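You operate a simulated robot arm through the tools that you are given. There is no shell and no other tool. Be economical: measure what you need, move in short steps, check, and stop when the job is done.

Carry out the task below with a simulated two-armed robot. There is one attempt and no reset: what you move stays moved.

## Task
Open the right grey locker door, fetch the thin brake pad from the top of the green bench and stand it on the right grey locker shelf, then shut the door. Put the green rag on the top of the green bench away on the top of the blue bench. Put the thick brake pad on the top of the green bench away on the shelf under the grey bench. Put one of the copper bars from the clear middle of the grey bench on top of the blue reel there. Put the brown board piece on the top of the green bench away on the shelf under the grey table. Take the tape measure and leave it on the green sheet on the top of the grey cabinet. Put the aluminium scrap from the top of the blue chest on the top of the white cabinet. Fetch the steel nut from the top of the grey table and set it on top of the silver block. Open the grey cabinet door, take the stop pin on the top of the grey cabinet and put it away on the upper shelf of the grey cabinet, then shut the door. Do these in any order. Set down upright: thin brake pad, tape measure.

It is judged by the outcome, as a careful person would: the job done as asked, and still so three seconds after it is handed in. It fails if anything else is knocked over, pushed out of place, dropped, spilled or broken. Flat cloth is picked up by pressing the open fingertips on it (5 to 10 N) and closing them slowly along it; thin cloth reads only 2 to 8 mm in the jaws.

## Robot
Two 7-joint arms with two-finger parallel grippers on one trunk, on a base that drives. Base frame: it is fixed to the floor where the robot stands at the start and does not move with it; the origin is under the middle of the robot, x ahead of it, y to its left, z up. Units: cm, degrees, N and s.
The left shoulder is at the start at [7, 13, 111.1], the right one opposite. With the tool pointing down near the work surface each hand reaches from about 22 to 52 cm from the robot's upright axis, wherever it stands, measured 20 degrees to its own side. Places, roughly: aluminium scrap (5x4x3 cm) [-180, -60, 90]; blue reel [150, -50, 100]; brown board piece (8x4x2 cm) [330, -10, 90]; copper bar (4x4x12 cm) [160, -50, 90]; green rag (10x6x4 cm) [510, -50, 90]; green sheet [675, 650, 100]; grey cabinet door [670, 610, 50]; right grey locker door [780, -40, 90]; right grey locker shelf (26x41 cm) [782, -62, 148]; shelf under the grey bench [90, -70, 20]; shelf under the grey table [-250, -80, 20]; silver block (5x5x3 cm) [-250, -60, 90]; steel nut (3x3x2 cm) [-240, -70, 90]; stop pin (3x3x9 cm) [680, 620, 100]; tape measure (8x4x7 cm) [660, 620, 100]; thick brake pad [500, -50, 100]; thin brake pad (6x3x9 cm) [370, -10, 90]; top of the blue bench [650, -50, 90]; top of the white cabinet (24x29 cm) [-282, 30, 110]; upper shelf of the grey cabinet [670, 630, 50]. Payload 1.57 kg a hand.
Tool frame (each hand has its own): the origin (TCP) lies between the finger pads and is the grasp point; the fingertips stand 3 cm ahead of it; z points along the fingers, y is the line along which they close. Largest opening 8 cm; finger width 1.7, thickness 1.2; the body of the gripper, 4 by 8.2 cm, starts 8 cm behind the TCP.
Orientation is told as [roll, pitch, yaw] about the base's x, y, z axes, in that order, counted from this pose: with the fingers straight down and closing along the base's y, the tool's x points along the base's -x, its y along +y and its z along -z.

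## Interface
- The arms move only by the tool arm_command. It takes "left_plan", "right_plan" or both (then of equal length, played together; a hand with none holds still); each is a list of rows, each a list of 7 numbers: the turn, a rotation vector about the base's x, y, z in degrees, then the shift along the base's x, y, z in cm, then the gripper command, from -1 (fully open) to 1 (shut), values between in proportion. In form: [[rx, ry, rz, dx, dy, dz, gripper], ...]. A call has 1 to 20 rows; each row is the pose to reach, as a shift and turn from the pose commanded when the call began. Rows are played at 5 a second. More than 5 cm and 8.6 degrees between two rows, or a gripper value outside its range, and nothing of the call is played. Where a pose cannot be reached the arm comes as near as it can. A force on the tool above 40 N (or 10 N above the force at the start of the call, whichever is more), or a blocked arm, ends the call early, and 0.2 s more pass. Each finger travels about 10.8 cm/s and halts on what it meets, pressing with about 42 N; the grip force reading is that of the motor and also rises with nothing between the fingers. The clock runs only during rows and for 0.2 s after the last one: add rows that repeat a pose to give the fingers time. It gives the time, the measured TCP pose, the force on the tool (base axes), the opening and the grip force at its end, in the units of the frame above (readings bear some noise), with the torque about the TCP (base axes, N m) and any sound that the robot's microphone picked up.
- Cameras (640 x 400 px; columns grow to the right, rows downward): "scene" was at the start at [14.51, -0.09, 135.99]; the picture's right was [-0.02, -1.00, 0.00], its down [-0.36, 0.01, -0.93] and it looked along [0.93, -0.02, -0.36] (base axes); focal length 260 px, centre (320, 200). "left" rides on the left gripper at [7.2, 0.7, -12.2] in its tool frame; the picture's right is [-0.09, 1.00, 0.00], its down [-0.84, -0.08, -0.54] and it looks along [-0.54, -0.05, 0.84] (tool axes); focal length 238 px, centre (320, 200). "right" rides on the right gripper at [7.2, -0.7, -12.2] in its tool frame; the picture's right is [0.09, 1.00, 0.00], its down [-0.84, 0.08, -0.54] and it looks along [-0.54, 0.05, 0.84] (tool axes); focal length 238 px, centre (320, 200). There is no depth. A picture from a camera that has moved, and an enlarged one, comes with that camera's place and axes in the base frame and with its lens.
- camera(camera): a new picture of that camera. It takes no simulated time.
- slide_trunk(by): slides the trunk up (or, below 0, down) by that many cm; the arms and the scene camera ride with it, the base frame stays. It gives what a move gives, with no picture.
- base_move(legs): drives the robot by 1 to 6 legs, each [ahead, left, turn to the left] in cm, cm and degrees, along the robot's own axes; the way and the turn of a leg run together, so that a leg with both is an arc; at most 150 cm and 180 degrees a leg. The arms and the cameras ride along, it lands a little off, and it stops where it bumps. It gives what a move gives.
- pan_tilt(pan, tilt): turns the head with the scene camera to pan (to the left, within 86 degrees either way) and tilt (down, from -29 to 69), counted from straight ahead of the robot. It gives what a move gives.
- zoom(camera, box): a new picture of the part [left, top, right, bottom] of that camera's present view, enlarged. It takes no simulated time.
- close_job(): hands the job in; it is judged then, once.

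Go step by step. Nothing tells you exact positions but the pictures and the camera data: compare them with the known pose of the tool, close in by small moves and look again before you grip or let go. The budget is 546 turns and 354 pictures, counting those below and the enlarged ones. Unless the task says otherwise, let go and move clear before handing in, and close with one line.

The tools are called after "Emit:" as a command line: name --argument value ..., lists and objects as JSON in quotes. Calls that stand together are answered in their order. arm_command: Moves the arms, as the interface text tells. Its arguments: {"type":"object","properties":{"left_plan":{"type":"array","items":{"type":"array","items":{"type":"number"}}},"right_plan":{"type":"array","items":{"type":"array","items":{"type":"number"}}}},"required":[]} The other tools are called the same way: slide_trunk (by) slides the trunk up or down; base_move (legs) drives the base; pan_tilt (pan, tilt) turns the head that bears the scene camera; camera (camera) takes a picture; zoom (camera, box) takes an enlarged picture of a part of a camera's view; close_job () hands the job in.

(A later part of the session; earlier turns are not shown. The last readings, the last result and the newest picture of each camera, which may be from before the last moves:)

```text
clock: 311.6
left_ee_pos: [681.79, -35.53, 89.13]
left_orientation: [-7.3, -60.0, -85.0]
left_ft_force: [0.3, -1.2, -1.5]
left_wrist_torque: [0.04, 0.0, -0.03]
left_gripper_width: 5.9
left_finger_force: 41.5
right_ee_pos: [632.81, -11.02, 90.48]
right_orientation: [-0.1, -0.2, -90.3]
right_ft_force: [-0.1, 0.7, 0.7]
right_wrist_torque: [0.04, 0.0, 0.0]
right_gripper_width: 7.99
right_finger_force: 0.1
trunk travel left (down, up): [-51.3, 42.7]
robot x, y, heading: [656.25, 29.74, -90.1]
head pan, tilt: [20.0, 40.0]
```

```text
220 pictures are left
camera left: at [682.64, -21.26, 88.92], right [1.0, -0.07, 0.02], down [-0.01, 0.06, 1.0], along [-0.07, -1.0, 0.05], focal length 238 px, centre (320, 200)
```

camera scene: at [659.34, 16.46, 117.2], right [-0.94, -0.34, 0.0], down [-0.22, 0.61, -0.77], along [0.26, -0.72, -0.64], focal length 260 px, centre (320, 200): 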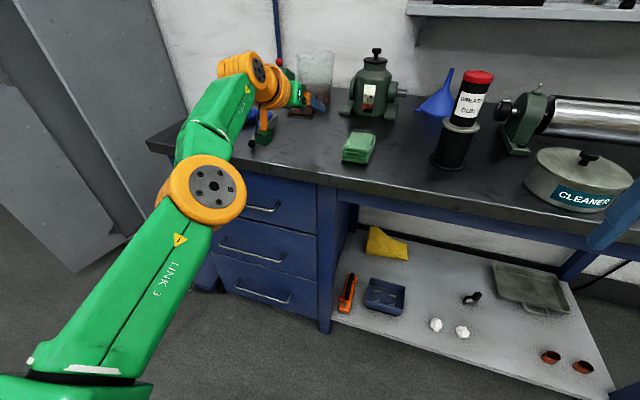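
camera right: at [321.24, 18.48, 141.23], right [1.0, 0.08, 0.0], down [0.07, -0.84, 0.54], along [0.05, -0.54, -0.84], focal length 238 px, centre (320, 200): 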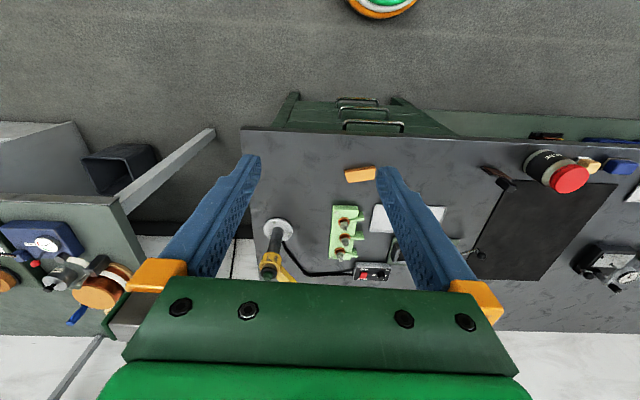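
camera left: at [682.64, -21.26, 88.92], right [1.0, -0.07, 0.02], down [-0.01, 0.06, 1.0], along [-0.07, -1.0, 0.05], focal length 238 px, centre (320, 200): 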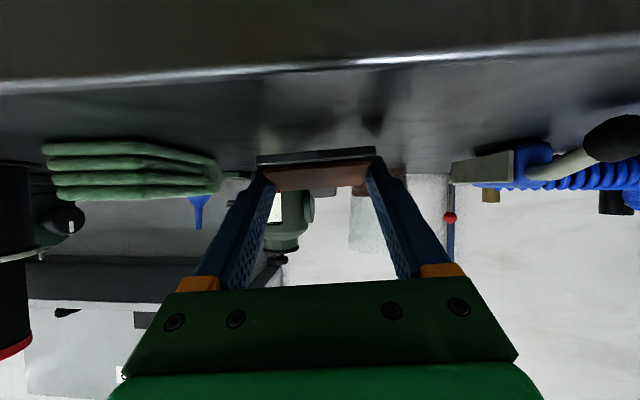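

Emit:
slide_trunk --by -0.5

Emit:
slide_trunk --by -0.4

Emit:
camera --camera "left"

```text
clock: 312.1
left_ee_pos: [681.69, -35.39, 88.67]
left_orientation: [-7.3, -60.0, -85.0]
left_ft_force: [-0.1, 0.2, -1.9]
left_wrist_torque: [0.04, 0.03, 0.02]
left_gripper_width: 5.91
left_finger_force: 42.5
right_ee_pos: [632.83, -11.1, 90.05]
right_orientation: [-0.1, -0.1, -90.3]
right_ft_force: [-0.2, -0.2, 0.7]
right_wrist_torque: [-0.01, 0.04, 0.0]
right_gripper_width: 8.01
right_finger_force: 0.1
trunk travel left (down, up): [-50.8, 43.2]
robot x, y, heading: [656.27, 29.4, -90.2]
head pan, tilt: [20.0, 40.0]
```

```text
clock: 312.6
left_ee_pos: [681.66, -35.28, 88.45]
left_orientation: [-7.2, -60.2, -85.1]
left_ft_force: [0.3, -2.5, 5.1]
left_wrist_torque: [-0.2, -0.25, 0.0]
left_gripper_width: 5.94
left_finger_force: 41.9
right_ee_pos: [632.83, -11.07, 89.7]
right_orientation: [0.0, -0.2, -90.3]
right_ft_force: [-0.3, 0.2, 0.8]
right_wrist_torque: [-0.03, 0.0, 0.01]
right_gripper_width: 7.97
right_finger_force: 0.2
trunk travel left (down, up): [-50.4, 43.6]
robot x, y, heading: [656.55, 29.38, -90.2]
head pan, tilt: [20.0, 40.0]
```

```text
219 pictures are left
camera left: at [682.6, -21.16, 88.17], right [1.0, -0.07, 0.02], down [-0.01, 0.06, 1.0], along [-0.07, -1.0, 0.06], focal length 238 px, centre (320, 200)
```

left: 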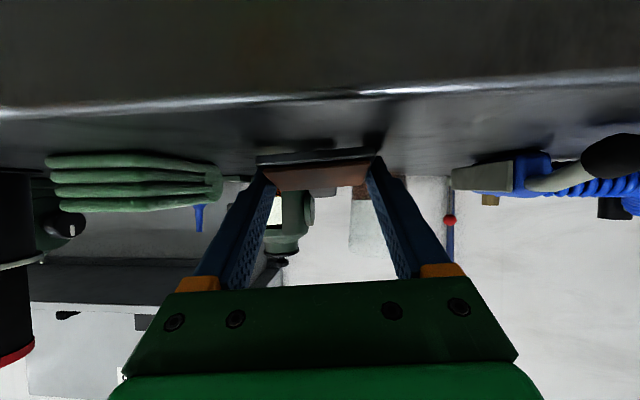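

Contact. Open the fingers and raise.

Emit:
arm_command --left_plan '[[0, 0, 0, 0, 0, 0, 0], [0, 0, 0, 0, 0, 0, -0.6], [0, 0, 0, 0, 0, 0, -1], [0, 0, 0, 0, 0, 0, -1]]'

Emit:
slide_trunk --by 8

Emit:
camera --camera "left"

```text
clock: 313.6
left_ee_pos: [681.42, -35.14, 88.57]
left_orientation: [-7.0, -60.2, -85.3]
left_ft_force: [-4.6, 0.9, 5.6]
left_wrist_torque: [-0.11, -0.08, -0.05]
left_gripper_width: 7.54
left_finger_force: 0.2
right_ee_pos: [632.51, -10.75, 89.75]
right_orientation: [0.1, -0.3, -90.3]
right_ft_force: [-0.3, 0.5, 0.5]
right_wrist_torque: [0.01, 0.0, 0.01]
right_gripper_width: 8.01
right_finger_force: 0.1
trunk travel left (down, up): [-50.4, 43.6]
robot x, y, heading: [656.19, 29.24, -90.2]
head pan, tilt: [20.0, 40.0]
```

```text
clock: 314.8
left_ee_pos: [681.65, -35.28, 96.17]
left_orientation: [-7.1, -60.1, -85.1]
left_ft_force: [-0.3, -0.2, 0.0]
left_wrist_torque: [0.03, 0.02, 0.01]
left_gripper_width: 7.99
left_finger_force: 0.0
right_ee_pos: [632.73, -11.05, 97.78]
right_orientation: [-0.1, -0.2, -90.2]
right_ft_force: [-0.4, -0.2, -0.1]
right_wrist_torque: [0.02, 0.02, -0.01]
right_gripper_width: 8.01
right_finger_force: 0.0
trunk travel left (down, up): [-58.4, 35.6]
robot x, y, heading: [656.41, 29.6, -90.1]
head pan, tilt: [20.0, 40.0]
```

```text
218 pictures are left
camera left: at [682.62, -21.24, 96.05], right [1.0, -0.07, 0.02], down [-0.01, 0.06, 1.0], along [-0.07, -1.0, 0.05], focal length 238 px, centre (320, 200)
```

left: 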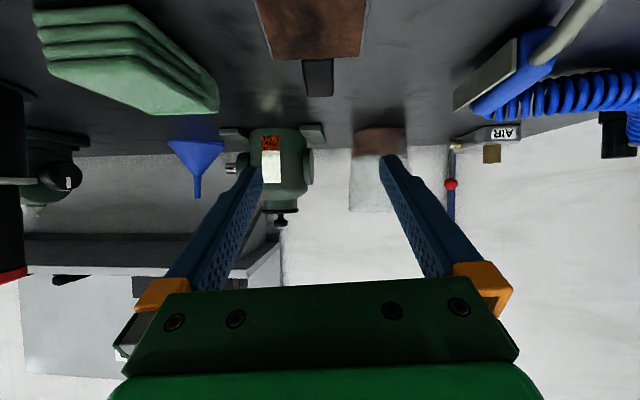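

The pad lies flat on the bench. Raise the left arm out of the way, and bring the right hand over: back up, strafe left.

Emit:
arm_command --left_plan '[[0, 0, 0, 0, 2, 4, -1], [0, 0, 0, 0, 4, 8, -1], [0, 0, 0, 0, 6, 12, -1], [0, 0, 0, 0, 8, 16, -1], [0, 0, 0, 0, 10, 20, -1], [0, 0, 0, 0, 13, 24, -1], [0, 0, 0, 0, 16, 28, -1], [0, 0, 0, 0, 19, 32, -1], [0, 0, 0, 0, 22, 36, -1], [0, 0, 0, 0, 22, 36, -1]]'

Emit:
slide_trunk --by 22

Emit:
base_move --legs '[[-10, 0, 0], [0, 47, 0]]'

Emit:
pan_tilt --pan -20 --tilt 50

Emit:
camera --camera "scene"

Emit:
camera --camera "right"

```text
clock: 317.0
left_ee_pos: [682.07, -10.14, 122.93]
left_orientation: [-7.0, -60.2, -85.2]
left_ft_force: [-0.3, 0.0, -0.4]
left_wrist_torque: [0.0, 0.01, 0.02]
left_gripper_width: 7.98
left_finger_force: 0.1
left hand out of reach, approached as far as the arm can: row 1, 2, 4, 5, 6, 7, 8, 9, 10
right_ee_pos: [632.58, -11.02, 97.69]
right_orientation: [0.0, -0.1, -90.4]
right_ft_force: [-1.1, -0.6, 1.1]
right_wrist_torque: [-0.02, -0.02, 0.0]
right_gripper_width: 8.02
right_finger_force: 0.0
trunk travel left (down, up): [-58.4, 35.6]
robot x, y, heading: [656.31, 29.46, -90.3]
head pan, tilt: [20.0, 40.0]
```

```text
clock: 319.3
left_ee_pos: [682.36, -10.21, 145.05]
left_orientation: [-7.2, -60.2, -85.2]
left_ft_force: [-0.1, -0.1, 1.6]
left_wrist_torque: [0.01, 0.03, -0.02]
left_gripper_width: 8.02
left_finger_force: 0.0
right_ee_pos: [632.74, -11.07, 119.67]
right_orientation: [0.0, -0.3, -90.3]
right_ft_force: [-0.8, 0.0, -0.3]
right_wrist_torque: [0.01, 0.01, -0.01]
right_gripper_width: 8.01
right_finger_force: 0.0
trunk travel left (down, up): [-80.4, 13.6]
robot x, y, heading: [656.22, 29.17, -90.1]
head pan, tilt: [20.0, 40.0]
```

```text
clock: 322.9
left_ee_pos: [728.77, 0.33, 145.05]
left_orientation: [-6.9, -60.2, -84.7]
left_ft_force: [-0.8, -0.3, 0.0]
left_wrist_torque: [-0.04, -0.03, -0.01]
left_gripper_width: 7.99
left_finger_force: 0.1
right_ee_pos: [679.32, -1.06, 119.72]
right_orientation: [0.0, -0.2, -89.7]
right_ft_force: [-0.2, 0.8, 0.4]
right_wrist_torque: [0.0, 0.0, 0.01]
right_gripper_width: 7.99
right_finger_force: 0.0
trunk travel left (down, up): [-80.4, 13.6]
robot x, y, heading: [702.78, 39.69, -89.9]
head pan, tilt: [20.0, 40.0]
```

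```text
clock: 323.9
left_ee_pos: [729.11, 0.15, 145.0]
left_orientation: [-7.1, -60.2, -84.5]
left_ft_force: [-1.0, -0.1, -0.4]
left_wrist_torque: [0.01, 0.04, 0.0]
left_gripper_width: 8.01
left_finger_force: 0.2
right_ee_pos: [679.51, -1.13, 119.72]
right_orientation: [-0.1, -0.2, -89.6]
right_ft_force: [0.2, 0.0, -0.3]
right_wrist_torque: [0.01, 0.0, -0.01]
right_gripper_width: 8.0
right_finger_force: 0.2
trunk travel left (down, up): [-80.4, 13.6]
robot x, y, heading: [702.62, 39.66, -89.9]
head pan, tilt: [-20.0, 50.0]
```

```text
217 pictures are left
camera scene: at [700.25, 27.38, 137.19], right [-0.94, 0.34, 0.0], down [0.26, 0.72, -0.64], along [-0.22, -0.61, -0.77], focal length 260 px, centre (320, 200)
```

scene: 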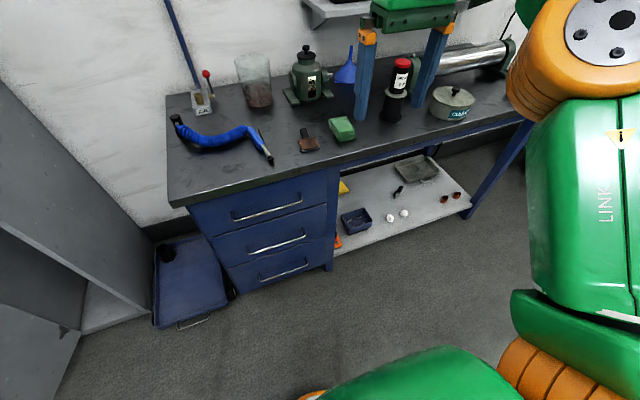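

```text
216 pictures are left
camera right: at [678.75, 6.04, 131.87], right [1.0, 0.1, 0.0], down [0.08, -0.83, 0.55], along [0.05, -0.54, -0.84], focal length 238 px, centre (320, 200)
```

right: 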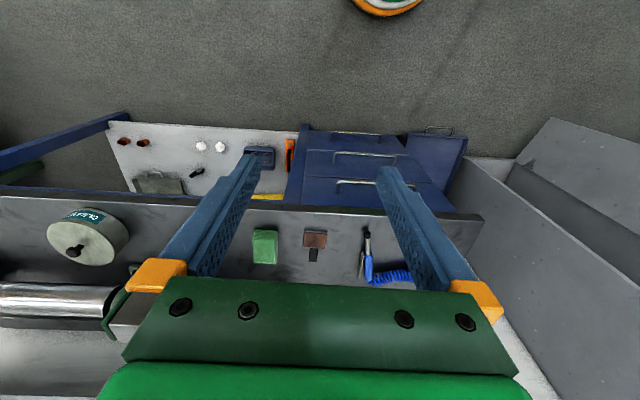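

Pad's block is at about (681.5,-39.5). Drive 35 cm ahead and look again with the right hand's camera.

Emit:
base_move --legs '[[35, 2, 0]]'

Emit:
arm_command --right_plan '[[0, 0, 0, 0, 0, -5, -0.3], [0, 0, 0, 0, 0, -10, -0.3], [0, 0, 0, 0, 0, -14, -0.3], [0, 0, 0, 0, 0, -14, -0.3]]'

Emit:
camera --camera "right"

```text
clock: 326.2
left_ee_pos: [731.47, -34.9, 145.02]
left_orientation: [-7.1, -60.4, -84.3]
left_ft_force: [0.7, -0.3, -0.7]
left_wrist_torque: [-0.02, 0.0, -0.03]
left_gripper_width: 7.98
left_finger_force: 0.1
right_ee_pos: [681.98, -36.53, 119.89]
right_orientation: [0.0, -0.3, -89.5]
right_ft_force: [-0.5, 0.4, -0.4]
right_wrist_torque: [0.0, -0.02, 0.0]
right_gripper_width: 8.0
right_finger_force: 0.0
trunk travel left (down, up): [-80.4, 13.6]
robot x, y, heading: [704.92, 3.91, -89.4]
head pan, tilt: [-20.0, 50.0]
```

```text
clock: 327.2
left_ee_pos: [731.57, -35.14, 145.06]
left_orientation: [-7.3, -60.2, -84.3]
left_ft_force: [0.4, 0.1, 0.1]
left_wrist_torque: [0.01, 0.03, -0.02]
left_gripper_width: 7.98
left_finger_force: 0.1
right_ee_pos: [682.08, -36.87, 105.56]
right_orientation: [-0.1, -0.3, -89.5]
right_ft_force: [0.3, -0.3, -0.2]
right_wrist_torque: [0.01, 0.01, 0.01]
right_gripper_width: 5.17
right_finger_force: 0.1
trunk travel left (down, up): [-80.4, 13.6]
robot x, y, heading: [704.98, 4.29, -89.1]
head pan, tilt: [-20.0, 50.0]
```

```text
215 pictures are left
camera right: at [681.31, -29.63, 117.82], right [0.99, 0.1, 0.0], down [0.09, -0.83, 0.55], along [0.05, -0.54, -0.84], focal length 238 px, centre (320, 200)
```

right: 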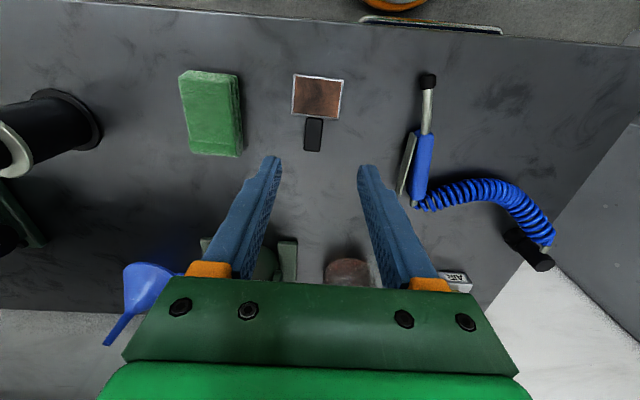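

Align above the block and lower.

Emit:
arm_command --right_plan '[[0, 0, 0, -0.4, -1, -4, -0.3], [0, 0, 0, -0.7, -2.1, -8, -0.3], [0, 0, 0, -0.7, -2.1, -11, -0.3], [0, 0, 0, -0.7, -2.1, -11, -0.3]]'

Emit:
camera --camera "right"

```text
clock: 328.2
left_ee_pos: [731.6, -35.18, 145.01]
left_orientation: [-7.2, -60.2, -84.2]
left_ft_force: [-0.3, -0.8, -0.5]
left_wrist_torque: [0.0, 0.02, 0.03]
left_gripper_width: 7.97
left_finger_force: 0.1
right_ee_pos: [681.42, -38.99, 94.56]
right_orientation: [-0.1, -0.3, -89.5]
right_ft_force: [0.2, 0.0, -0.1]
right_wrist_torque: [-0.01, 0.0, 0.02]
right_gripper_width: 5.22
right_finger_force: 0.0
trunk travel left (down, up): [-80.4, 13.6]
robot x, y, heading: [704.97, 3.92, -89.6]
head pan, tilt: [-20.0, 50.0]
```

```text
214 pictures are left
camera right: at [680.6, -31.88, 106.74], right [0.99, 0.1, 0.0], down [0.09, -0.83, 0.55], along [0.05, -0.54, -0.84], focal length 238 px, centre (320, 200)
```

right: 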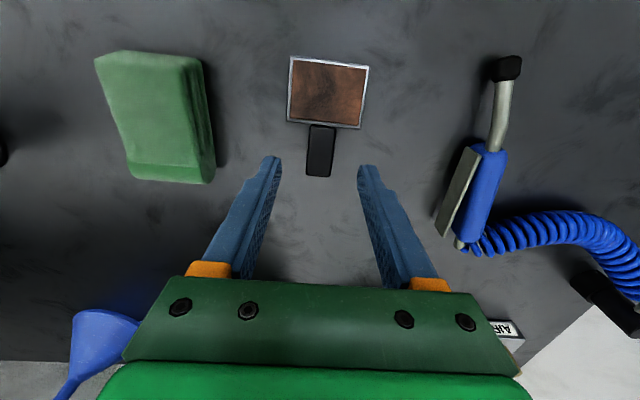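

Centred. Lower 4 cm and close.

Emit:
arm_command --right_plan '[[0, 0, 0, 0, 0, -2, -0.3], [0, 0, 0, 0, 0, -3.8, -0.3], [0, 0, 0, 0, 0, -4.4, -0.3], [0, 0, 0, 0, 0, -4.4, -0.3]]'

Emit:
camera --camera "right"

```text
clock: 329.2
left_ee_pos: [731.51, -35.17, 144.98]
left_orientation: [-7.2, -60.1, -84.2]
left_ft_force: [0.2, 0.5, 0.2]
left_wrist_torque: [0.0, -0.01, -0.02]
left_gripper_width: 8.0
left_finger_force: 0.0
right_ee_pos: [681.38, -38.75, 90.24]
right_orientation: [-0.1, -0.2, -89.4]
right_ft_force: [0.6, 0.2, -0.9]
right_wrist_torque: [-0.01, 0.0, 0.01]
right_gripper_width: 5.21
right_finger_force: 0.0
trunk travel left (down, up): [-80.4, 13.6]
robot x, y, heading: [704.75, 4.11, -89.7]
head pan, tilt: [-20.0, 50.0]
```

```text
213 pictures are left
camera right: at [680.6, -31.75, 102.44], right [0.99, 0.1, 0.0], down [0.09, -0.83, 0.55], along [0.05, -0.54, -0.84], focal length 238 px, centre (320, 200)
```

right: 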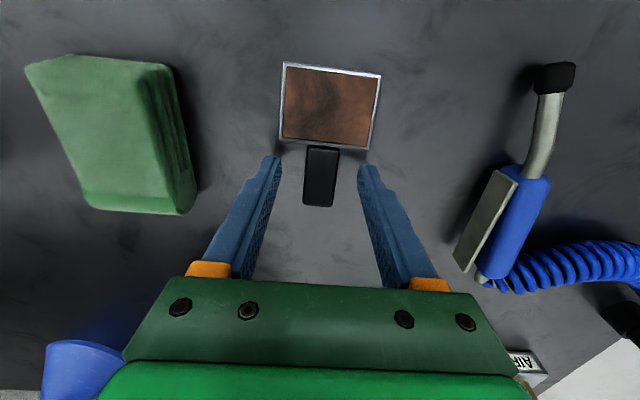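

Emit:
arm_command --right_plan '[[0, 0, 0, 0, -0.2, -0.4, -0.3], [0, 0, 0, 0, -0.2, -0.4, 0], [0, 0, 0, 0, -0.2, -0.4, 0.3], [0, 0, 0, 0, -0.2, -0.4, 0.6], [0, 0, 0, 0, -0.2, -0.4, 1], [0, 0, 0, 0, -0.2, -0.4, 1], [0, 0, 0, 0, -0.2, -0.4, 1]]'

Emit:
arm_command --right_plan '[[0, 0, 0, 0, 0, 4, 1], [0, 0, 0, 0, 0, 9, 1], [0, 0, 0, 0, 0, 14, 1], [0, 0, 0, 0, 0, 14, 1]]'

Emit:
camera --camera "right"

```text
clock: 330.8
left_ee_pos: [731.65, -35.14, 145.03]
left_orientation: [-7.2, -60.3, -84.2]
left_ft_force: [0.5, 0.7, 0.7]
left_wrist_torque: [0.0, 0.01, 0.01]
left_gripper_width: 8.01
left_finger_force: 0.1
right_ee_pos: [681.5, -39.2, 89.83]
right_orientation: [-0.1, -0.3, -89.4]
right_ft_force: [0.7, 0.0, 0.9]
right_wrist_torque: [0.0, -0.07, -0.03]
right_gripper_width: 2.17
right_finger_force: 34.6
trunk travel left (down, up): [-80.4, 13.6]
robot x, y, heading: [704.92, 4.2, -89.7]
head pan, tilt: [-20.0, 50.0]
```

```text
clock: 331.8
left_ee_pos: [731.56, -35.15, 144.98]
left_orientation: [-7.2, -60.0, -84.3]
left_ft_force: [-0.2, -0.3, -0.7]
left_wrist_torque: [0.04, -0.02, 0.03]
left_gripper_width: 7.97
left_finger_force: 0.1
right_ee_pos: [681.35, -38.97, 103.75]
right_orientation: [-0.1, -0.2, -89.4]
right_ft_force: [-0.8, 0.3, -0.5]
right_wrist_torque: [-0.03, 0.02, 0.01]
right_gripper_width: 2.17
right_finger_force: 34.3
trunk travel left (down, up): [-80.4, 13.6]
robot x, y, heading: [704.86, 3.97, -89.1]
head pan, tilt: [-20.0, 50.0]
```

```text
212 pictures are left
camera right: at [680.55, -31.8, 115.9], right [0.99, 0.1, 0.0], down [0.09, -0.83, 0.54], along [0.05, -0.54, -0.84], focal length 238 px, centre (320, 200)
```

right: 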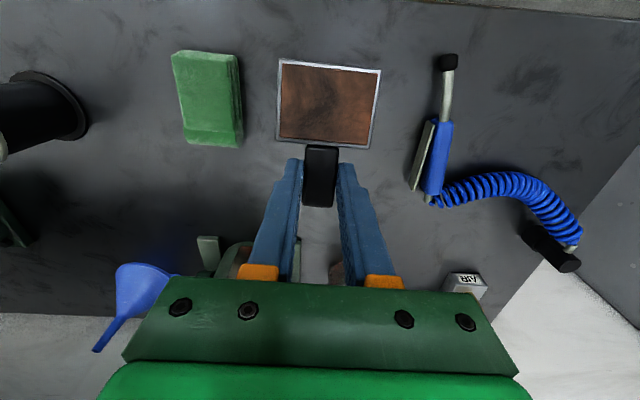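

Held by the block. Back away, turn the pad upright by rotating the right hand to horizontal, and park the left arm outward.

Emit:
base_move --legs '[[-45, 0, 0]]'

Emit:
arm_command --right_plan '[[-8, 0, 0, 0, -1, 0, 1], [-16, 0, 0, 0, -2, 0, 1], [-24, 0, 0, 0, -3, 0, 1], [-32, 0, 0, 0, -4, 0, 1], [-40, 0, 0, 0, -5, 0, 1], [-48, 0, 0, 0, -5, 0, 1], [-56, 0, 0, 0, -5, 0, 1], [-64, 0, 0, 0, -5, 0, 1], [-72, 0, 0, 0, -5, 0, 1], [-80, 0, 0, 0, -5, 0, 1], [-88, 0, 0, 0, -5, 0, 1], [-90, 0, 0, 0, -5, 0, 1]]'

Emit:
camera --camera "right"

Emit:
camera --camera "scene"

```text
clock: 334.6
left_ee_pos: [730.96, 9.9, 144.89]
left_orientation: [-7.2, -60.0, -84.4]
left_ft_force: [0.2, -0.3, 0.2]
left_wrist_torque: [0.01, 0.02, -0.03]
left_gripper_width: 8.01
left_finger_force: 0.0
right_ee_pos: [680.89, 6.33, 103.65]
right_orientation: [0.0, -0.1, -89.5]
right_ft_force: [0.2, 0.3, -1.1]
right_wrist_torque: [0.0, 0.01, 0.0]
right_gripper_width: 2.13
right_finger_force: 34.6
trunk travel left (down, up): [-80.4, 13.6]
robot x, y, heading: [704.46, 49.72, -89.4]
head pan, tilt: [-20.0, 50.0]
```

```text
clock: 337.2
left_ee_pos: [730.98, 10.18, 144.95]
left_orientation: [-7.2, -60.1, -84.4]
left_ft_force: [-0.1, 0.0, -0.3]
left_wrist_torque: [0.01, 0.03, -0.02]
left_gripper_width: 8.0
left_finger_force: 0.0
right_ee_pos: [680.96, 1.51, 103.68]
right_orientation: [-1.1, -64.2, -89.1]
right_ft_force: [-0.4, 0.2, -2.2]
right_wrist_torque: [-0.01, 0.02, 0.01]
right_gripper_width: 2.12
right_finger_force: 34.7
right hand out of reach, approached as far as the arm can: row 9, 10, 11, 12
trunk travel left (down, up): [-80.4, 13.6]
robot x, y, heading: [704.48, 49.36, -89.3]
head pan, tilt: [-20.0, 50.0]
```

```text
211 pictures are left
camera right: at [680.13, 15.53, 102.53], right [0.99, 0.04, -0.09], down [0.08, 0.12, 0.99], along [0.05, -0.99, 0.12], focal length 238 px, centre (320, 200)
```

right: 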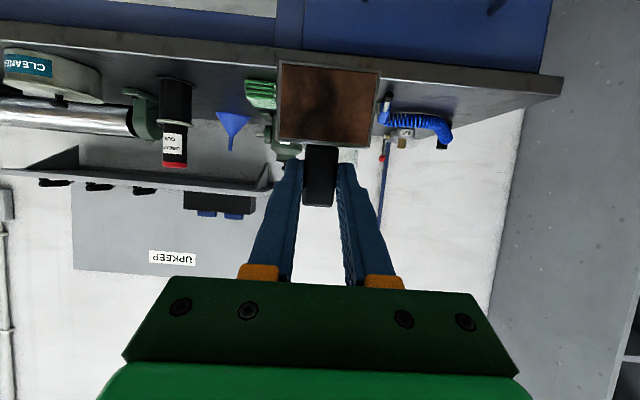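

```text
210 pictures are left
camera scene: at [702.1, 37.17, 137.18], right [-0.94, 0.33, 0.0], down [0.26, 0.72, -0.64], along [-0.21, -0.61, -0.77], focal length 260 px, centre (320, 200)
```

scene: 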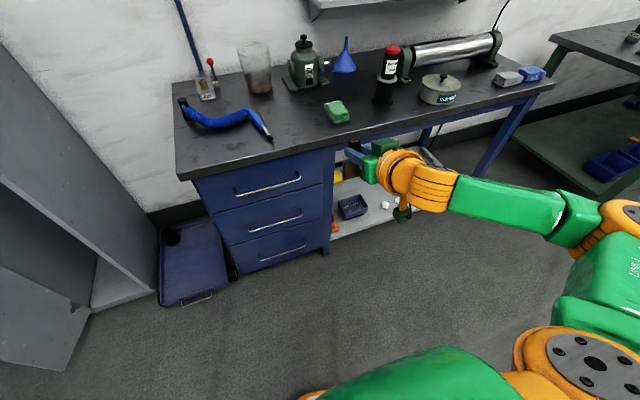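

Needs more room; raise and extend while completing the rotation.

Emit:
arm_command --right_plan '[[0, 0, 0, 1, -1, 4, 1], [0, 0, 0, 2, -2, 8, 1], [-3, 0, 0, 3, -3, 12, 1], [-6, 0, 0, 4, -4, 16, 1], [-10, 0, 0, 5, -5, 20, 1], [-14, 0, 0, 6, -5, 24, 1], [-18, 0, 0, 6, -5, 28, 1], [-22, 0, 0, 6, -5, 32, 1], [-26, 0, 0, 6, -5, 34, 1], [-26, 0, 0, 6, -5, 34, 1]]'

Emit:
camera --camera "right"

```text
clock: 339.4
left_ee_pos: [731.01, 10.09, 145.03]
left_orientation: [-7.2, -60.1, -84.4]
left_ft_force: [1.0, 0.6, 0.5]
left_wrist_torque: [-0.01, 0.02, -0.04]
left_gripper_width: 8.01
left_finger_force: 0.2
right_ee_pos: [686.97, -3.5, 137.88]
right_orientation: [-116.7, -89.5, 26.5]
right_ft_force: [-0.3, 0.3, -1.7]
right_wrist_torque: [0.04, 0.02, -0.04]
right_gripper_width: 2.14
right_finger_force: 34.8
trunk travel left (down, up): [-80.4, 13.6]
robot x, y, heading: [704.37, 49.44, -89.5]
head pan, tilt: [-20.0, 50.0]
```

```text
209 pictures are left
camera right: at [686.15, 8.52, 130.59], right [0.99, 0.0, -0.1], down [0.08, 0.55, 0.83], along [0.05, -0.84, 0.54], focal length 238 px, centre (320, 200)
```

right: 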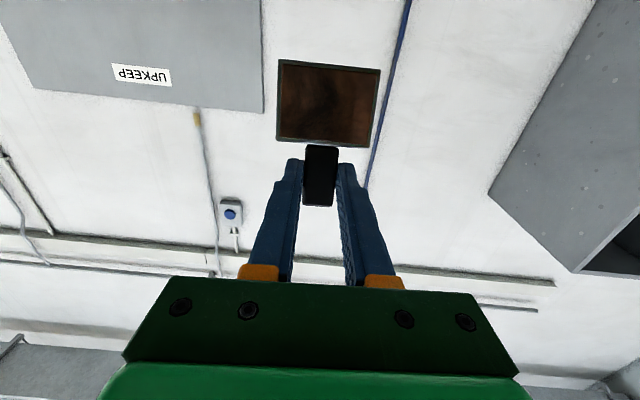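

Pad is upright in the right hand. Raise trunk, raise the right hand a bit, and swing the left arm outward.

Emit:
slide_trunk --by 13

Emit:
arm_command --right_plan '[[0, 0, 0, 0, 0, 2, 1], [0, 0, 0, 0, 0, 4, 1], [0, 0, 0, 0, 0, 6, 1], [0, 0, 0, 0, 0, 7, 1], [0, 0, 0, 0, 0, 7, 1], [0, 0, 0, 0, 0, 7, 1], [0, 0, 0, 0, 0, 7, 1], [0, 0, 0, 0, 0, 7, 1]]' --left_plan '[[0, 0, 0, 4, 3, 0, -1], [0, 0, 0, 8, 6, 0, -1], [0, 0, 0, 12, 9, 0, -1], [0, 0, 0, 16, 12, 0, -1], [0, 0, 0, 20, 15, 0, -1], [0, 0, 0, 24, 18, 0, -1], [0, 0, 0, 28, 21, 0, -1], [0, 0, 0, 32, 24, 0, -1]]'

Emit:
pan_tilt --pan 0 --tilt 10

Emit:
camera --camera "scene"

```text
clock: 341.0
left_ee_pos: [731.03, 10.1, 158.03]
left_orientation: [-7.2, -60.1, -84.4]
left_ft_force: [0.1, -0.7, -0.1]
left_wrist_torque: [0.02, -0.01, 0.01]
left_gripper_width: 7.99
left_finger_force: 0.0
right_ee_pos: [687.04, -3.59, 150.78]
right_orientation: [-112.7, -89.5, 22.7]
right_ft_force: [0.5, 0.4, -2.2]
right_wrist_torque: [0.08, -0.02, 0.0]
right_gripper_width: 2.14
right_finger_force: 33.9
trunk travel left (down, up): [-93.4, 0.6]
robot x, y, heading: [704.65, 49.44, -89.5]
head pan, tilt: [-20.0, 50.0]
```

```text
clock: 342.8
left_ee_pos: [751.96, 22.02, 148.59]
left_orientation: [-7.2, -60.1, -84.3]
left_ft_force: [0.5, 0.9, 0.3]
left_wrist_torque: [-0.01, 0.02, 0.01]
left_gripper_width: 7.99
left_finger_force: 0.1
left hand out of reach, approached as far as the arm can: row 2, 3, 4, 5, 6, 7, 8
right_ee_pos: [686.96, -3.28, 157.81]
right_orientation: [-112.9, -89.5, 22.8]
right_ft_force: [0.0, 0.7, -1.8]
right_wrist_torque: [0.06, 0.01, 0.01]
right_gripper_width: 2.14
right_finger_force: 34.7
trunk travel left (down, up): [-93.4, 0.6]
robot x, y, heading: [704.77, 49.18, -89.2]
head pan, tilt: [-20.0, 50.0]
```

```text
clock: 343.8
left_ee_pos: [751.75, 22.02, 148.83]
left_orientation: [-7.3, -60.1, -84.5]
left_ft_force: [0.1, -0.3, -0.6]
left_wrist_torque: [0.0, -0.01, 0.02]
left_gripper_width: 8.02
left_finger_force: 0.0
right_ee_pos: [686.77, -3.43, 157.83]
right_orientation: [-113.0, -89.5, 22.8]
right_ft_force: [-0.3, -0.2, -1.5]
right_wrist_torque: [0.06, -0.04, 0.03]
right_gripper_width: 2.11
right_finger_force: 34.6
trunk travel left (down, up): [-93.4, 0.6]
robot x, y, heading: [704.3, 49.58, -89.8]
head pan, tilt: [0.0, 10.0]
```

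```text
208 pictures are left
camera scene: at [704.73, 35.12, 156.36], right [-1.0, -0.01, 0.0], down [0.0, 0.17, -0.98], along [0.01, -0.98, -0.17], focal length 260 px, centre (320, 200)
```

scene: 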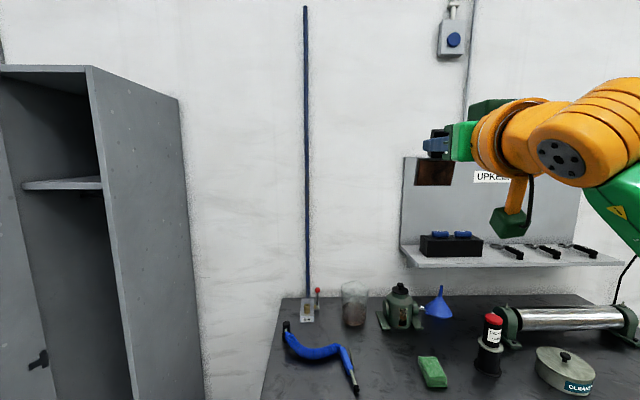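

Strafe to the locker and look.

Emit:
base_move --legs '[[5, 94, 0]]'

Emit:
camera --camera "scene"

Emit:
camera --camera "right"

```text
clock: 348.7
left_ee_pos: [845.81, 18.98, 148.76]
left_orientation: [-7.0, -60.1, -83.7]
left_ft_force: [0.5, -0.4, -0.4]
left_wrist_torque: [0.0, -0.01, 0.0]
left_gripper_width: 7.99
left_finger_force: 0.0
right_ee_pos: [781.1, -7.21, 157.76]
right_orientation: [-116.8, -89.6, 27.6]
right_ft_force: [0.4, 0.1, -1.7]
right_wrist_torque: [0.0, 0.03, 0.02]
right_gripper_width: 2.14
right_finger_force: 34.7
trunk travel left (down, up): [-93.4, 0.6]
robot x, y, heading: [797.93, 45.87, -88.9]
head pan, tilt: [0.0, 10.0]
```

```text
207 pictures are left
camera scene: at [798.57, 31.53, 156.37], right [-1.0, -0.02, 0.0], down [0.0, 0.17, -0.98], along [0.02, -0.98, -0.17], focal length 260 px, centre (320, 200)
```

scene: 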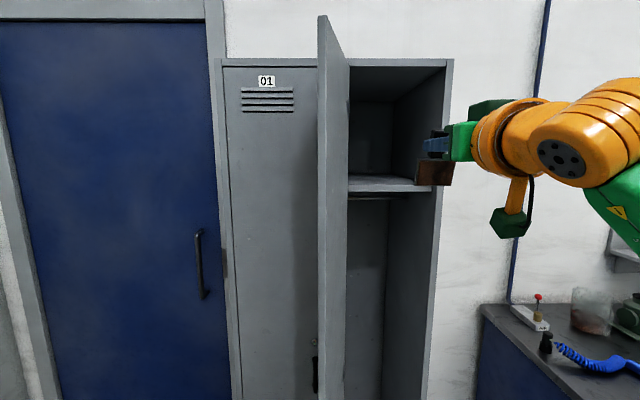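

```text
206 pictures are left
camera right: at [780.16, 4.85, 150.53], right [0.99, 0.01, -0.1], down [0.08, 0.55, 0.83], along [0.06, -0.84, 0.54], focal length 238 px, centre (320, 200)
```

right: 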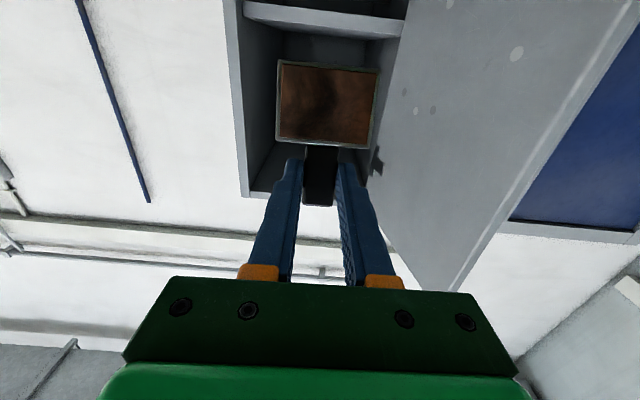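

The door edge points right at my centre line; I shift the base 10 cm right and the hand 5 cm left, then approach.

Emit:
base_move --legs '[[0, -10, -0.8]]'

Emit:
arm_command --right_plan '[[0, 0, 0, 2.5, 0, 0, 1], [0, 0, 0, 5, 0, 0, 1], [0, 0, 0, 5, 0, 0, 1]]'

Emit:
base_move --legs '[[20, 0, 0]]'

Emit:
pan_tilt --pan -10 --tilt 15

Emit:
camera --camera "scene"

Emit:
camera --camera "right"

```text
clock: 349.9
left_ee_pos: [837.31, 18.22, 148.19]
left_orientation: [-8.3, -60.0, -83.6]
left_ft_force: [1.0, -0.4, -0.6]
left_wrist_torque: [-0.03, 0.04, -0.08]
left_gripper_width: 7.99
left_finger_force: 0.0
right_ee_pos: [772.36, -7.12, 157.92]
right_orientation: [-101.4, -89.0, 11.3]
right_ft_force: [-0.2, 0.1, -0.7]
right_wrist_torque: [0.03, 0.02, -0.07]
right_gripper_width: 2.12
right_finger_force: 34.4
trunk travel left (down, up): [-93.4, 0.6]
robot x, y, heading: [788.4, 45.43, -89.5]
head pan, tilt: [0.0, 10.0]
```

```text
clock: 350.7
left_ee_pos: [836.19, 18.24, 148.55]
left_orientation: [-7.4, -60.1, -84.2]
left_ft_force: [0.2, -0.3, 0.3]
left_wrist_torque: [-0.02, 0.04, -0.02]
left_gripper_width: 8.01
left_finger_force: 0.0
right_ee_pos: [776.19, -7.17, 157.8]
right_orientation: [-109.9, -89.4, 19.9]
right_ft_force: [0.3, 0.4, -0.8]
right_wrist_torque: [0.03, 0.03, -0.03]
right_gripper_width: 2.15
right_finger_force: 34.1
trunk travel left (down, up): [-93.4, 0.6]
robot x, y, heading: [788.84, 45.53, -89.6]
head pan, tilt: [0.0, 10.0]
```

```text
clock: 352.3
left_ee_pos: [836.16, -1.11, 148.77]
left_orientation: [-7.3, -60.5, -84.4]
left_ft_force: [0.9, 0.1, 0.5]
left_wrist_torque: [0.01, -0.04, -0.01]
left_gripper_width: 8.0
left_finger_force: 0.0
right_ee_pos: [776.15, -26.44, 158.0]
right_orientation: [-134.5, -89.4, 44.5]
right_ft_force: [0.5, 1.1, -1.7]
right_wrist_torque: [0.05, -0.01, -0.03]
right_gripper_width: 2.13
right_finger_force: 34.5
trunk travel left (down, up): [-93.4, 0.6]
robot x, y, heading: [788.51, 25.79, -89.2]
head pan, tilt: [0.0, 10.0]
```

```text
clock: 353.0
left_ee_pos: [836.05, -1.54, 148.65]
left_orientation: [-7.1, -60.2, -84.4]
left_ft_force: [0.8, -0.5, -0.1]
left_wrist_torque: [0.01, -0.01, -0.01]
left_gripper_width: 8.01
left_finger_force: 0.1
right_ee_pos: [776.09, -26.87, 157.97]
right_orientation: [-121.7, -89.5, 31.8]
right_ft_force: [-0.9, 0.3, -1.4]
right_wrist_torque: [0.05, -0.02, 0.04]
right_gripper_width: 2.12
right_finger_force: 34.7
trunk travel left (down, up): [-93.4, 0.6]
robot x, y, heading: [788.99, 25.6, -89.5]
head pan, tilt: [-10.0, 15.0]
```

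```text
205 pictures are left
camera scene: at [787.39, 11.7, 155.58], right [-0.99, 0.16, 0.0], down [0.04, 0.25, -0.97], along [-0.16, -0.95, -0.26], focal length 260 px, centre (320, 200)
```

scene: 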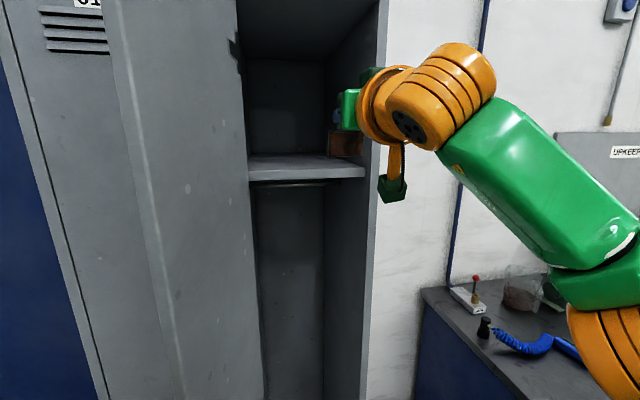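

```text
204 pictures are left
camera right: at [775.31, -14.87, 150.62], right [0.99, 0.0, -0.1], down [0.08, 0.55, 0.83], along [0.05, -0.84, 0.54], focal length 238 px, centre (320, 200)
```

right: 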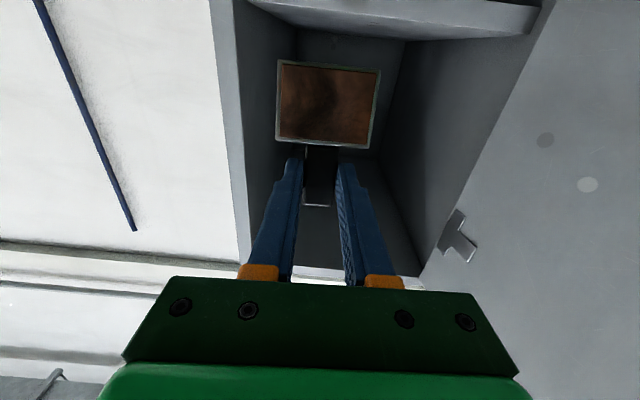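

Good clearance. Drive in 19 cm.

Emit:
base_move --legs '[[19, 1.5, 0]]'

Emit:
camera --camera "right"

Emit:
camera --camera "scene"

```text
clock: 354.6
left_ee_pos: [837.81, -19.78, 148.74]
left_orientation: [-7.2, -60.4, -84.3]
left_ft_force: [-0.5, 0.6, 0.7]
left_wrist_torque: [-0.02, 0.02, 0.01]
left_gripper_width: 7.99
left_finger_force: 0.2
right_ee_pos: [777.76, -45.36, 157.98]
right_orientation: [-135.1, -89.3, 45.1]
right_ft_force: [-0.5, 0.6, -1.6]
right_wrist_torque: [0.06, 0.01, -0.07]
right_gripper_width: 2.14
right_finger_force: 33.8
trunk travel left (down, up): [-93.4, 0.6]
robot x, y, heading: [790.14, 7.0, -89.4]
head pan, tilt: [-10.0, 15.0]
```

```text
203 pictures are left
camera right: at [777.03, -33.24, 150.73], right [0.99, 0.0, -0.1], down [0.08, 0.55, 0.83], along [0.05, -0.84, 0.55], focal length 238 px, centre (320, 200)
```

right: 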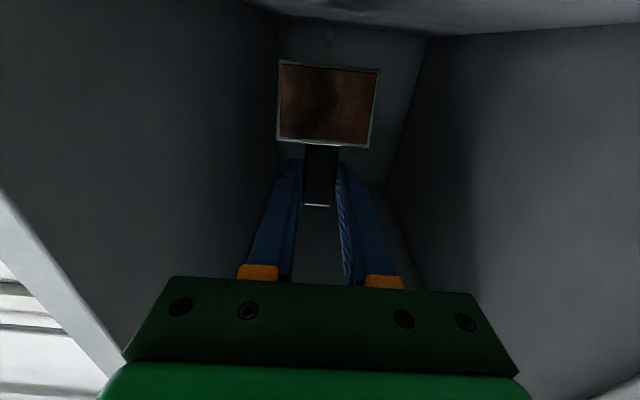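

```text
202 pictures are left
camera scene: at [789.09, -6.65, 155.61], right [-0.99, 0.16, 0.0], down [0.04, 0.25, -0.97], along [-0.16, -0.95, -0.26], focal length 260 px, centre (320, 200)
```

scene: 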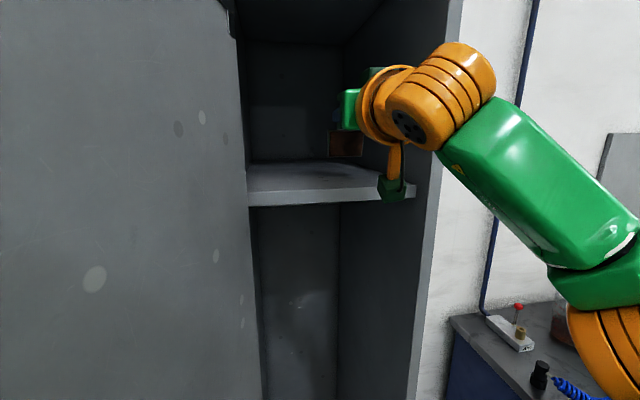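

Lower toward the shelf.

Emit:
arm_command --right_plan '[[0, 0, 0, 0, 0, -1, 1], [0, 0, 0, 0, 0, -2, 1], [0, 0, 0, 0, 0, -2.6, 1], [0, 0, 0, 0, 0, -2.6, 1]]'

Emit:
zoom --camera "scene" --box '[280, 80, 440, 220]'

```text
clock: 355.6
left_ee_pos: [837.93, -20.53, 148.65]
left_orientation: [-7.2, -60.1, -84.2]
left_ft_force: [-0.2, -0.4, -0.6]
left_wrist_torque: [-0.02, -0.01, 0.0]
left_gripper_width: 8.01
left_finger_force: 0.1
right_ee_pos: [777.92, -45.87, 155.18]
right_orientation: [-108.4, -89.5, 18.5]
right_ft_force: [0.1, -0.3, -1.6]
right_wrist_torque: [0.0, -0.01, 0.04]
right_gripper_width: 2.14
right_finger_force: 34.7
trunk travel left (down, up): [-93.4, 0.6]
robot x, y, heading: [790.39, 7.18, -89.5]
head pan, tilt: [-10.0, 15.0]
```

```text
2.86 times, centred on (360, 150) of scene
camera zoom: at [789.17, -7.35, 155.54], right [-0.99, 0.16, 0.0], down [0.04, 0.26, -0.97], along [-0.16, -0.95, -0.26], focal length 743 px, centre (206, 343)
```

zoom: 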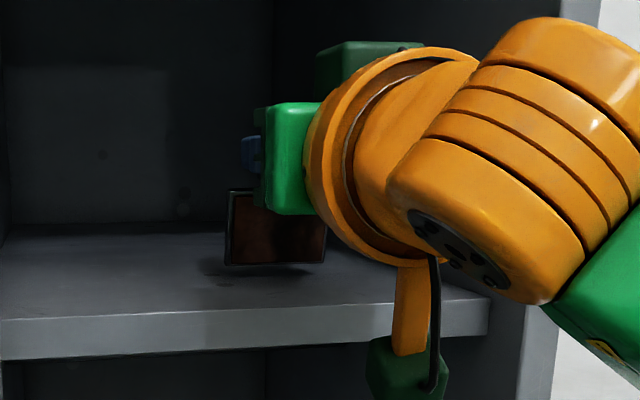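

Emit:
arm_command --right_plan '[[0, 0, 0, 0, 0, -0.25, 1], [0, 0, 0, 0, 0, -0.5, 1], [0, 0, 0, 0, 0, -0.5, 1]]'

Emit:
zoom --camera "scene" --box '[320, 120, 380, 170]'

```text
clock: 356.4
left_ee_pos: [837.86, -20.52, 148.63]
left_orientation: [-7.2, -60.1, -84.4]
left_ft_force: [0.3, -0.4, 0.0]
left_wrist_torque: [0.0, 0.03, 0.01]
left_gripper_width: 7.99
left_finger_force: 0.1
right_ee_pos: [777.93, -45.81, 154.72]
right_orientation: [-112.0, -89.5, 22.0]
right_ft_force: [-0.6, -0.2, -2.3]
right_wrist_torque: [0.03, 0.02, 0.0]
right_gripper_width: 2.16
right_finger_force: 34.8
trunk travel left (down, up): [-93.4, 0.6]
robot x, y, heading: [790.38, 6.83, -89.6]
head pan, tilt: [-10.0, 15.0]
```

```text
8.00 times, centred on (350, 145) of scene
camera zoom: at [789.15, -7.27, 155.55], right [-0.99, 0.16, 0.0], down [0.04, 0.26, -0.97], along [-0.16, -0.95, -0.26], focal length 2079 px, centre (80, 640)
```

zoom: 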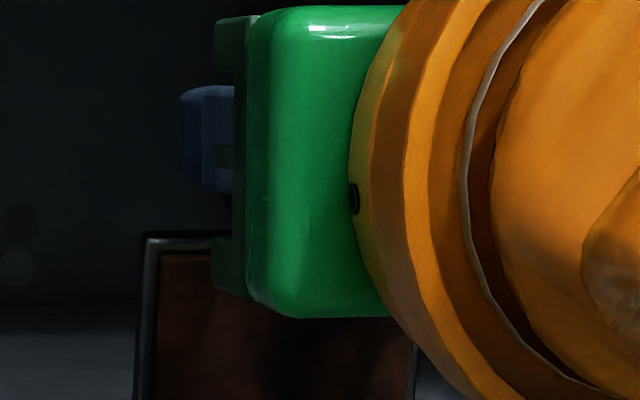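

Emit:
arm_command --right_plan '[[0, 0, 0, 0, 0, -0.15, 1], [0, 0, 0, 0, 0, -0.3, 1], [0, 0, 0, 0, 0, -0.3, 1]]'

Emit:
zoom --camera "scene" --box '[320, 130, 400, 190]'

```text
clock: 357.1
left_ee_pos: [837.81, -20.32, 148.6]
left_orientation: [-7.3, -60.1, -84.4]
left_ft_force: [-0.5, -0.2, 0.1]
left_wrist_torque: [0.0, -0.03, 0.0]
left_gripper_width: 8.0
left_finger_force: 0.0
right_ee_pos: [777.94, -45.76, 154.43]
right_orientation: [-119.4, -89.5, 29.4]
right_ft_force: [0.0, -1.1, 1.7]
right_wrist_torque: [-0.13, -0.04, 0.0]
right_gripper_width: 2.14
right_finger_force: 34.6
trunk travel left (down, up): [-93.4, 0.6]
robot x, y, heading: [790.32, 6.83, -89.5]
head pan, tilt: [-10.0, 15.0]
```

```text
6.67 times, centred on (360, 160) of scene
camera zoom: at [789.17, -7.23, 155.56], right [-0.99, 0.16, 0.0], down [0.04, 0.26, -0.97], along [-0.16, -0.95, -0.26], focal length 1733 px, centre (53, 467)
```

zoom: 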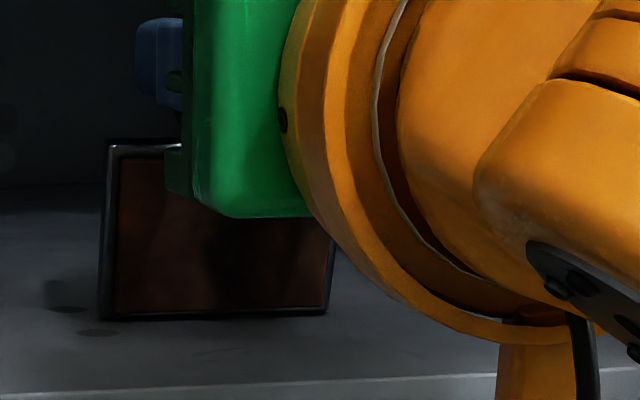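

Very light contact (~3 N). Release slowly without pressing.

Emit:
arm_command --right_plan '[[0, 0, 0, 0, 0, 0, 0.42], [0, 0, 0, 0, 0, 0, 0.36], [0, 0, 0, 0, 0, 0, 0.3], [0, 0, 0, 0, 0, 0, 0.2], [0, 0, 0, 0, 0, 0, 0.1]]'

Emit:
zoom --camera "scene" --box '[320, 120, 400, 190]'

Emit:
camera --camera "right"

```text
clock: 358.4
left_ee_pos: [837.91, -20.3, 148.67]
left_orientation: [-7.3, -60.2, -84.3]
left_ft_force: [-0.9, 0.8, -1.2]
left_wrist_torque: [-0.03, 0.0, 0.0]
left_gripper_width: 8.0
left_finger_force: 0.1
right_ee_pos: [777.97, -45.71, 154.43]
right_orientation: [-116.8, -89.4, 26.8]
right_ft_force: [-0.6, 0.9, -0.6]
right_wrist_torque: [0.01, 0.0, 0.04]
right_gripper_width: 3.58
right_finger_force: 0.1
trunk travel left (down, up): [-93.4, 0.6]
robot x, y, heading: [790.41, 7.1, -89.3]
head pan, tilt: [-10.0, 15.0]
```

```text
5.71 times, centred on (360, 155) of scene
camera zoom: at [789.16, -7.18, 155.56], right [-0.99, 0.16, 0.0], down [0.04, 0.26, -0.97], along [-0.16, -0.95, -0.26], focal length 1485 px, centre (91, 457)
```

zoom: 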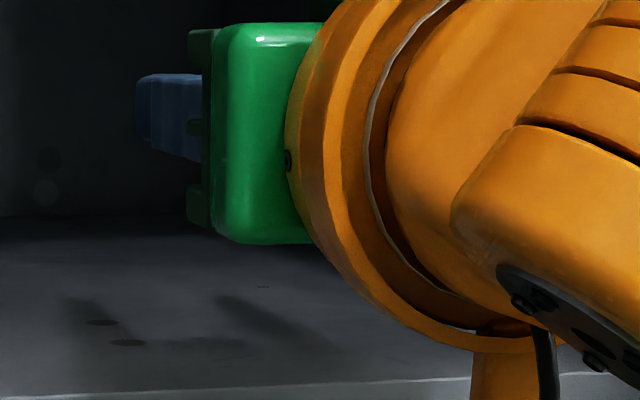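

```text
197 pictures are left
camera right: at [777.11, -33.7, 147.2], right [0.99, 0.0, -0.1], down [0.08, 0.55, 0.83], along [0.05, -0.84, 0.54], focal length 238 px, centre (320, 200)
```

right: 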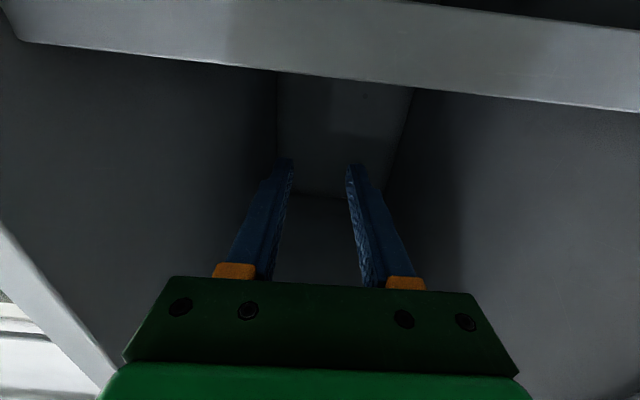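

The pad has likely tipped back again. Back the hand off and look carefully at how it lies.

Emit:
arm_command --right_plan '[[0, 0, 0, 0, 0, 1.5, 0], [0, 0, 0, 0, 1, 3, 0], [0, 0, 0, 0, 2, 3.5, 0]]'

Emit:
base_move --legs '[[-18, 0, 0]]'

Emit:
camera --camera "right"

Emit:
zoom --camera "scene" --box '[220, 60, 400, 200]'

```text
clock: 359.1
left_ee_pos: [837.97, -20.25, 148.63]
left_orientation: [-7.2, -60.2, -84.3]
left_ft_force: [0.0, 0.1, 0.5]
left_wrist_torque: [0.03, 0.01, 0.0]
left_gripper_width: 7.96
left_finger_force: 0.2
right_ee_pos: [777.73, -43.64, 157.96]
right_orientation: [-119.8, -89.5, 29.8]
right_ft_force: [0.5, 0.6, -0.1]
right_wrist_torque: [0.02, -0.03, 0.02]
right_gripper_width: 4.0
right_finger_force: 0.1
trunk travel left (down, up): [-93.4, 0.6]
robot x, y, heading: [790.25, 6.89, -89.6]
head pan, tilt: [-10.0, 15.0]
```

```text
clock: 360.7
left_ee_pos: [837.72, -2.61, 148.52]
left_orientation: [-7.3, -59.9, -84.3]
left_ft_force: [0.3, 0.1, -0.1]
left_wrist_torque: [0.02, 0.0, 0.03]
left_gripper_width: 8.0
left_finger_force: 0.1
right_ee_pos: [777.65, -26.08, 157.64]
right_orientation: [-90.3, -89.4, 0.2]
right_ft_force: [-0.4, -1.2, -0.2]
right_wrist_torque: [-0.01, 0.01, -0.01]
right_gripper_width: 4.0
right_finger_force: 0.1
trunk travel left (down, up): [-93.4, 0.6]
robot x, y, heading: [790.36, 25.21, -89.5]
head pan, tilt: [-10.0, 15.0]
```

```text
196 pictures are left
camera right: at [776.92, -14.0, 150.48], right [0.99, 0.0, -0.1], down [0.08, 0.54, 0.84], along [0.06, -0.84, 0.54], focal length 238 px, centre (320, 200)
```

right: 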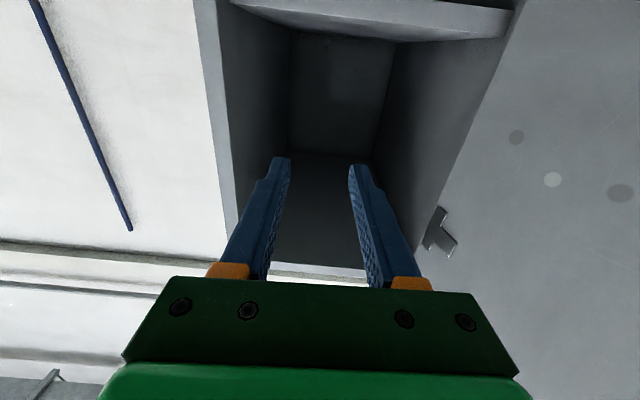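

```text
2.86 times, centred on (310, 130) of scene
camera zoom: at [789.0, 10.52, 155.5], right [-0.99, 0.16, 0.0], down [0.04, 0.26, -0.96], along [-0.16, -0.95, -0.26], focal length 743 px, centre (349, 400)
```

zoom: 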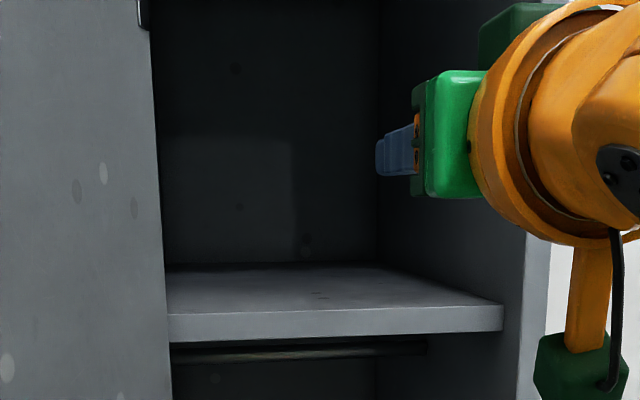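

The pad is not on the shelf; it may have toppled forward off the edge. Look down at the floor.

Emit:
pan_tilt --pan -10 --tilt 60

Emit:
camera --camera "scene"

```text
clock: 361.8
left_ee_pos: [837.64, -2.01, 148.7]
left_orientation: [-7.2, -60.1, -84.3]
left_ft_force: [1.3, 0.4, 0.2]
left_wrist_torque: [0.02, 0.02, 0.02]
left_gripper_width: 7.98
left_finger_force: 0.0
right_ee_pos: [777.85, -25.46, 157.9]
right_orientation: [-118.6, -89.5, 28.6]
right_ft_force: [0.5, -0.2, -0.8]
right_wrist_torque: [-0.02, 0.0, -0.05]
right_gripper_width: 4.02
right_finger_force: 0.0
trunk travel left (down, up): [-93.4, 0.6]
robot x, y, heading: [790.3, 25.1, -89.3]
head pan, tilt: [-10.0, 60.0]
```

```text
194 pictures are left
camera scene: at [789.42, 13.81, 148.94], right [-0.99, 0.16, 0.0], down [0.14, 0.85, -0.5], along [-0.08, -0.49, -0.87], focal length 260 px, centre (320, 200)
```

scene: 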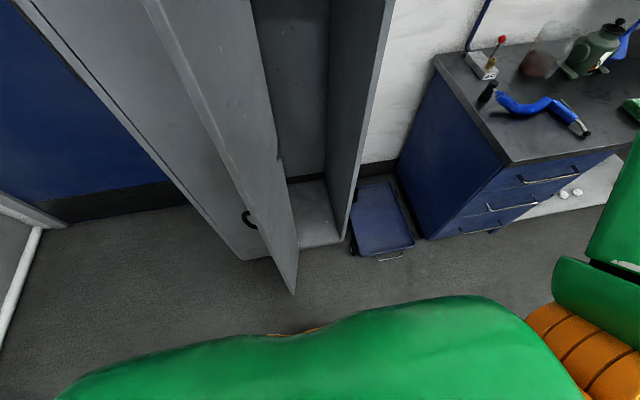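

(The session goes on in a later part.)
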